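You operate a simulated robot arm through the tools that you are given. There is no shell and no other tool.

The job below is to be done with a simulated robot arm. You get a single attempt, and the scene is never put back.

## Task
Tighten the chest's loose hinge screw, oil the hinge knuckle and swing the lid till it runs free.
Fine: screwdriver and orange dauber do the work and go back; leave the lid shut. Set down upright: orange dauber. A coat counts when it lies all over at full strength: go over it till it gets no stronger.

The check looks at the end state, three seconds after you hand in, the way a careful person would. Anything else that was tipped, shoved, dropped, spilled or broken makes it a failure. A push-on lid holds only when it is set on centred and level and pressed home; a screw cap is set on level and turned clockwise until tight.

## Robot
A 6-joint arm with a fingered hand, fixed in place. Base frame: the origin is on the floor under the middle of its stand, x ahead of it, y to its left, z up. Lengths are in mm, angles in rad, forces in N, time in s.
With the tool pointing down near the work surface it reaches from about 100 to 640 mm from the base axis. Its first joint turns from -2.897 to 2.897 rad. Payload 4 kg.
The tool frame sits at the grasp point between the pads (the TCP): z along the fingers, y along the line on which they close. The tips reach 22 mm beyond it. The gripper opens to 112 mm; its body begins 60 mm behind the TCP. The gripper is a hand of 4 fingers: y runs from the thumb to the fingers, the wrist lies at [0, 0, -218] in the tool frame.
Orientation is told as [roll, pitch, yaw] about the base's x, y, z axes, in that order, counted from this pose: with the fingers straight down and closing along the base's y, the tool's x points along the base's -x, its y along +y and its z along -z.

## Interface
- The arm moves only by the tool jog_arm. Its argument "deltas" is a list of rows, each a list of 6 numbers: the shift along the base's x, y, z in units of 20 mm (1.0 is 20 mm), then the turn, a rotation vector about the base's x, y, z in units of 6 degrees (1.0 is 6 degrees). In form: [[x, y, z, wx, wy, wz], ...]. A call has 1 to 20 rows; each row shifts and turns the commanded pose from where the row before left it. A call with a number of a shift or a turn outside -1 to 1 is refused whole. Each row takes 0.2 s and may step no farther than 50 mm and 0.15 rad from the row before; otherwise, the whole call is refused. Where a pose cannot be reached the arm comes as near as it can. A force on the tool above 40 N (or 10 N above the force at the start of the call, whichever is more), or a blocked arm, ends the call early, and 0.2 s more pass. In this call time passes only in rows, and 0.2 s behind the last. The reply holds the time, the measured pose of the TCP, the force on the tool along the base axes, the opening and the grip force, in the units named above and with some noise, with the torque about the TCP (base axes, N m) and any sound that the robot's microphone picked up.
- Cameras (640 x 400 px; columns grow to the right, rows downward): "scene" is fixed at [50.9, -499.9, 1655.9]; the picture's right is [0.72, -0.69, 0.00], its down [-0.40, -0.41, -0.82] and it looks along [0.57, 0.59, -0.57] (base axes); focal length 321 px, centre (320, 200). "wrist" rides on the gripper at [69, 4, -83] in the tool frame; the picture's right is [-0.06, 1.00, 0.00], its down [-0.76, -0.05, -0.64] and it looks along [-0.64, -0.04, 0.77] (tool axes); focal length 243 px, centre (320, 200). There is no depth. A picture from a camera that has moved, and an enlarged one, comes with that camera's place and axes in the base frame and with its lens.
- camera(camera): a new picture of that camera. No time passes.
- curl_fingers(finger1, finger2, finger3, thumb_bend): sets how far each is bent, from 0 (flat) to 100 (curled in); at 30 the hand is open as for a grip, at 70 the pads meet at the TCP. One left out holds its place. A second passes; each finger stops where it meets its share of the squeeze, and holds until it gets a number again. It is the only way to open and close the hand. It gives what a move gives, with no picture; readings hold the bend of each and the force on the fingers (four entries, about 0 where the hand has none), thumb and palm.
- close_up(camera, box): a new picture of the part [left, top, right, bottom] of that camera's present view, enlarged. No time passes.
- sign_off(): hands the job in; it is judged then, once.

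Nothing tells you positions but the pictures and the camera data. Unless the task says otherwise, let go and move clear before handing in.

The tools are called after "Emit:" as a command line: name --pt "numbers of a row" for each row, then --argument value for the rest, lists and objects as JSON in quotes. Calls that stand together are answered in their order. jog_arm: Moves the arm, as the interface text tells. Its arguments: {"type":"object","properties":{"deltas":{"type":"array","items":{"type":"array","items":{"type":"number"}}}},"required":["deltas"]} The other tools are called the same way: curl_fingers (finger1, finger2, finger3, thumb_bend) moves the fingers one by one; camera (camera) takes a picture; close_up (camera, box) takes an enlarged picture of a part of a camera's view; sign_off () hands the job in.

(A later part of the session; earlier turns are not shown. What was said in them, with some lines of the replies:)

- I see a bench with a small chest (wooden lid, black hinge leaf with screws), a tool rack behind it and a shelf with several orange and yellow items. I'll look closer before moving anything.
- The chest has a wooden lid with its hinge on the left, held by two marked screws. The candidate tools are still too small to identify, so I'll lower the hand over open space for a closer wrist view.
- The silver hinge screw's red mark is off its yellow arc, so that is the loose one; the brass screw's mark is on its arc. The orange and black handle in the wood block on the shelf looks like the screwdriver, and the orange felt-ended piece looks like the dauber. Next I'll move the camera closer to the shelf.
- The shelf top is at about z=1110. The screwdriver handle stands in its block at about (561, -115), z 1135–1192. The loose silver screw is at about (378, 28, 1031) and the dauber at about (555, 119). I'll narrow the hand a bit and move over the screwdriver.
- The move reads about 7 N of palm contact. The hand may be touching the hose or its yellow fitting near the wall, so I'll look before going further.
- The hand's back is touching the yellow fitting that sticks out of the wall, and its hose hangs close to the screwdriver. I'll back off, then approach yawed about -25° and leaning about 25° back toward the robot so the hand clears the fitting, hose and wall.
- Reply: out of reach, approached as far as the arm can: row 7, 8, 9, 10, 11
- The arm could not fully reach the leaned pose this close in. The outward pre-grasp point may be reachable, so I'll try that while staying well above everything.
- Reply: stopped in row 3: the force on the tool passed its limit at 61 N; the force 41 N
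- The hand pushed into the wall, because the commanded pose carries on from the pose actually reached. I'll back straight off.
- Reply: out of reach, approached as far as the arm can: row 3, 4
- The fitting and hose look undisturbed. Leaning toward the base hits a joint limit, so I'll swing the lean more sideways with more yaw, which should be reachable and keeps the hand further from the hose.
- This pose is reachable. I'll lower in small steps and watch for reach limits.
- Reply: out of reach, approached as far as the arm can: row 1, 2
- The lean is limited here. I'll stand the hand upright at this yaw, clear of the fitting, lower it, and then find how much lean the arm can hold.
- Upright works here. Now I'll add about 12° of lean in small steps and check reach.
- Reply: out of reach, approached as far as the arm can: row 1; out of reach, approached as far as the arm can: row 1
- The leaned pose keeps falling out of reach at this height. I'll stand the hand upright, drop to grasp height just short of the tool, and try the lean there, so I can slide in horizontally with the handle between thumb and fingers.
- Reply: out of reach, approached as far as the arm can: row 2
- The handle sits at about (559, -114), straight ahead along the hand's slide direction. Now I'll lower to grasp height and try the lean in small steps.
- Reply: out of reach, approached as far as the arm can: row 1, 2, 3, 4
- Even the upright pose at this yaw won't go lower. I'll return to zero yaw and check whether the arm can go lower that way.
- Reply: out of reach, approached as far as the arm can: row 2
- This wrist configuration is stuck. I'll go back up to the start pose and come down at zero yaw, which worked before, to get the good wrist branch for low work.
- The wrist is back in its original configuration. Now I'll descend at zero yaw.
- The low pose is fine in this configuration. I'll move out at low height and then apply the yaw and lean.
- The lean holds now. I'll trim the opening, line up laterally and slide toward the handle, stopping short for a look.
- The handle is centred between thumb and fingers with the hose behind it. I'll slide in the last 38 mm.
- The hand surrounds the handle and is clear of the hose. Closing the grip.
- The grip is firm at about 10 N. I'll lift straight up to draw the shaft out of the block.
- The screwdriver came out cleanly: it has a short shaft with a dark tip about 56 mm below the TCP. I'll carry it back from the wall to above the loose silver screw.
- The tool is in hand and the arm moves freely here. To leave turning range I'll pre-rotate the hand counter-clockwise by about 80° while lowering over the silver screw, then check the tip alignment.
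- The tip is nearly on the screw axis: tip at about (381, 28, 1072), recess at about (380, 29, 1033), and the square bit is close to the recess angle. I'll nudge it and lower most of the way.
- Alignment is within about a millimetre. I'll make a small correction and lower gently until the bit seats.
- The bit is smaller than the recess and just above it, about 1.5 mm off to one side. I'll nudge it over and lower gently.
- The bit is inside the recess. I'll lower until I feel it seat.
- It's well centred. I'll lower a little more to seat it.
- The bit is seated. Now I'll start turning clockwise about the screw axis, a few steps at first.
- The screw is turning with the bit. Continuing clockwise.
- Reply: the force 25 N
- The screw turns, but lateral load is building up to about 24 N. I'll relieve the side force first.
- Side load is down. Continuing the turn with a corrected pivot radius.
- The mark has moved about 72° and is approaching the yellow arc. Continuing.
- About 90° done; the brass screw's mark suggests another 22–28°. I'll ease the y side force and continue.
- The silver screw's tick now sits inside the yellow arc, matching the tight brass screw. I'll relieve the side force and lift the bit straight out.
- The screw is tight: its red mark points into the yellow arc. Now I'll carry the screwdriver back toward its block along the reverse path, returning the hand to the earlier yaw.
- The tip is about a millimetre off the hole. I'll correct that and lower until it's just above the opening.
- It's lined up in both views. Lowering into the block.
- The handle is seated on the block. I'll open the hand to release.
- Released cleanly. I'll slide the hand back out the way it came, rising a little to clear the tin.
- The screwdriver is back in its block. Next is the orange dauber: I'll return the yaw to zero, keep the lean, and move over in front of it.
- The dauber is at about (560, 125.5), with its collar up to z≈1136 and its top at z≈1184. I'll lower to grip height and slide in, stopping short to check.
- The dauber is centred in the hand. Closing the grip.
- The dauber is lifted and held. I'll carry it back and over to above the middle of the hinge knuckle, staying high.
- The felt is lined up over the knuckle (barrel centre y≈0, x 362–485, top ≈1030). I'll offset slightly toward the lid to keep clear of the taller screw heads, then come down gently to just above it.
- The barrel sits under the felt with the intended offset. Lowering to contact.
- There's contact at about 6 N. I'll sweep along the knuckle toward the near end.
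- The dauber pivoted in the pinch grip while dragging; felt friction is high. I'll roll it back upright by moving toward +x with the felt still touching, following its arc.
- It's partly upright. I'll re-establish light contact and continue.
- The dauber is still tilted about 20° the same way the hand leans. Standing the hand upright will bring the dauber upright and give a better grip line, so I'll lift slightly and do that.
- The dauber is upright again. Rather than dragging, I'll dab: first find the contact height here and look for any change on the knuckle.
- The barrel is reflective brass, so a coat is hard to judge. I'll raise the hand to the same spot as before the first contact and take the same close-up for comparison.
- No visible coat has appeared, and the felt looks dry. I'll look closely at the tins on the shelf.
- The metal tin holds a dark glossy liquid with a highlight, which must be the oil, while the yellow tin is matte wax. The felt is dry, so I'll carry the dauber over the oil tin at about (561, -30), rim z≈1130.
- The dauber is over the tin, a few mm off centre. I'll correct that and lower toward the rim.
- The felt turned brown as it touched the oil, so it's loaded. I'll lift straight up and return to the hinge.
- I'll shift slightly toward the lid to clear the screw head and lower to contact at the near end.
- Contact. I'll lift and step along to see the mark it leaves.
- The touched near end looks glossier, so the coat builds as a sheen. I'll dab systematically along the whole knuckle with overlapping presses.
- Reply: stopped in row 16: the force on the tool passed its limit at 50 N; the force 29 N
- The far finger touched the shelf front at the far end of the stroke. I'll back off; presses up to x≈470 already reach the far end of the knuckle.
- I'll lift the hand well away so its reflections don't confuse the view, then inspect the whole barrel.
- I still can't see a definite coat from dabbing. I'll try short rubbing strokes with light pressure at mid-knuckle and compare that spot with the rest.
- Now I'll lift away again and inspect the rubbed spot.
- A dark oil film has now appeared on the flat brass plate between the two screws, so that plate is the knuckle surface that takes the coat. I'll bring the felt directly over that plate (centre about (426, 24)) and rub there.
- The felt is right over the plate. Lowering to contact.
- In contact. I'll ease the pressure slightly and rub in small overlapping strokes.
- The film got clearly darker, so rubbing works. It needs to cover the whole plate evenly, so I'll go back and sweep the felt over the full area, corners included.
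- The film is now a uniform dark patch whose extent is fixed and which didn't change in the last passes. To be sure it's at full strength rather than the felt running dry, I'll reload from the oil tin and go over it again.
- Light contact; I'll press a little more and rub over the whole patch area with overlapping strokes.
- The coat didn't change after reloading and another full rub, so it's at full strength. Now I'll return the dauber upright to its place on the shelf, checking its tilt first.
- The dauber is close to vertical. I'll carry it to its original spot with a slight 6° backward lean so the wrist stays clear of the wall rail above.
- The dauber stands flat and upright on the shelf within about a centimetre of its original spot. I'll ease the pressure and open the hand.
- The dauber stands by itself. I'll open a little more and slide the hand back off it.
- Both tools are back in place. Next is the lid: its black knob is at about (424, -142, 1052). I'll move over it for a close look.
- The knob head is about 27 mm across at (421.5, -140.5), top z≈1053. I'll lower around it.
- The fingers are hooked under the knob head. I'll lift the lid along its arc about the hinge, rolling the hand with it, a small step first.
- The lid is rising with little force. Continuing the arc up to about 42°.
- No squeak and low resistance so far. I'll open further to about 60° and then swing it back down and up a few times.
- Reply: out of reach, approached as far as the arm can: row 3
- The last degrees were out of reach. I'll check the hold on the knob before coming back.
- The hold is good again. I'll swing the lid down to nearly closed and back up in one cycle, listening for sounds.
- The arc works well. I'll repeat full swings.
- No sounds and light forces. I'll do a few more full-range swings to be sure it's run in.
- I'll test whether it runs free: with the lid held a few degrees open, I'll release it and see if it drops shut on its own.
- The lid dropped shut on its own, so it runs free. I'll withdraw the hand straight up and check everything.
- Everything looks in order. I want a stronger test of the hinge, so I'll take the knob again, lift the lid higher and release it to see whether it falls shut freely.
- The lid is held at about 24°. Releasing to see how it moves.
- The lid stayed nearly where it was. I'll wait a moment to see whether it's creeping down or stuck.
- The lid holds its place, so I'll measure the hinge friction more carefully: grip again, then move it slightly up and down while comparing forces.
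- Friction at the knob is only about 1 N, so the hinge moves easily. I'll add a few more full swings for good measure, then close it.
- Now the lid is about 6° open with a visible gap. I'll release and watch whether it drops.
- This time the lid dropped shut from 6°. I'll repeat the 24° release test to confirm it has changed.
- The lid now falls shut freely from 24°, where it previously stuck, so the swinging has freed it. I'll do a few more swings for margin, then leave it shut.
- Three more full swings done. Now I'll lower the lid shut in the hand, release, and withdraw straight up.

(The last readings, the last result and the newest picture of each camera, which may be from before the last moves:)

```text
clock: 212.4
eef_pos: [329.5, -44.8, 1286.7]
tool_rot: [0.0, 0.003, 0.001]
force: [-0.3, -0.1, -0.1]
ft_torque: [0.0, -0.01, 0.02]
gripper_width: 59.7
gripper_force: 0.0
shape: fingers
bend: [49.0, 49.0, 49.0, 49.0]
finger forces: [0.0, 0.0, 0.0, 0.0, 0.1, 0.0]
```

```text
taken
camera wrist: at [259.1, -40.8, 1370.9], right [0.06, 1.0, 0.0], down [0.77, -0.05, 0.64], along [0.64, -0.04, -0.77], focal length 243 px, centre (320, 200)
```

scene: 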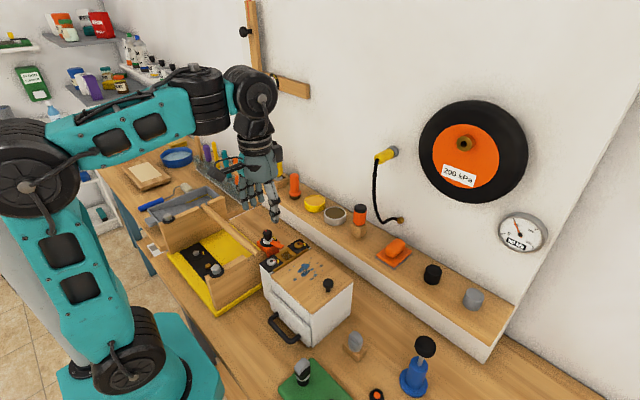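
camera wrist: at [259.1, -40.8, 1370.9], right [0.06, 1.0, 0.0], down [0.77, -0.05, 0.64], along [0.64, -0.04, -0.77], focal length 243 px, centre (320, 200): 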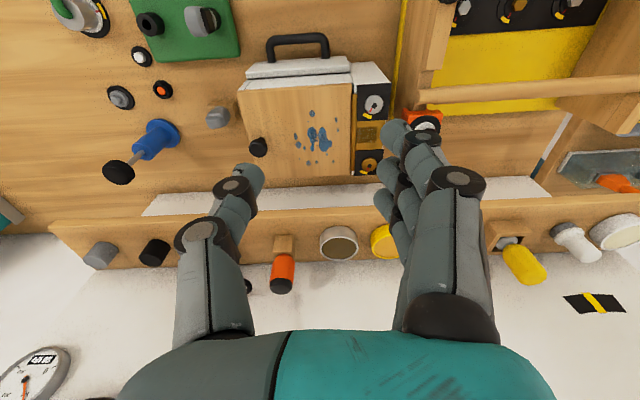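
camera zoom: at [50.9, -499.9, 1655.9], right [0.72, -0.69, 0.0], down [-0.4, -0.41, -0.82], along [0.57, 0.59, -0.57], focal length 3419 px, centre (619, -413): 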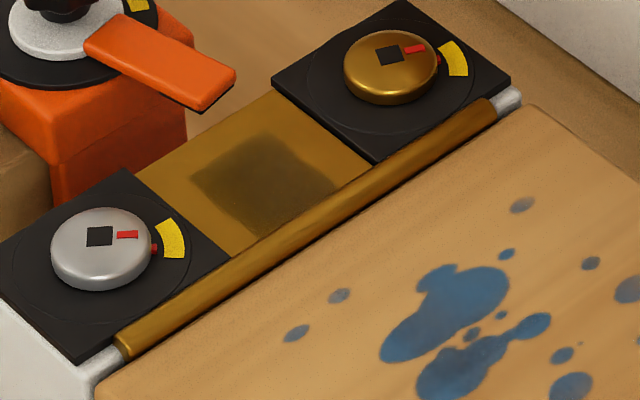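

Final check:
- **Screw:** the silver hinge screw's mark is in its yellow arc.
- **Oil:** the film on the knuckle plate is dark, and further rubbing no longer changed it.
- **Lid:** it is shut, and it fell closed on its own when released at 24°.
- **Tools:** the screwdriver is seated in its block. The dauber stands upright on the shelf, about 1 cm from where it started.

Nothing else looks disturbed and the hand is clear, so I'm handing the job in.

Emit:
sign_off

```text
The job is handed in.
```

I tightened the loose hinge screw, oiled the hinge and swung the lid until it ran free. The job is handed in, and I haven't seen a verdict.

- **Screw:** the silver hinge screw was the loose one. I turned it about 110° clockwise, and its red mark now sits in the yellow arc, as on the brass screw that was already tight.
- **Oil:** the dauber's felt was dry, so I loaded it from the metal tin of dark liquid, which I took to be the oil. The dark film shows on the middle of the brass plate between the two screws. It did not darken or spread after reloading and rubbing again, so I took that as full strength. I saw no clear film on the rest of the plate or on the hinge barrel.
- **Lid:** at first it stayed put when released at 24°. After more swings it fell shut from there on its own, and I left it shut.
- **Tools:** the screwdriver is back in its block. The dauber stands upright on the shelf, about 1 cm from where it started.

Early on, the hand bumped the yellow wall fitting, the wall and the shelf front. Nothing looked moved afterwards.
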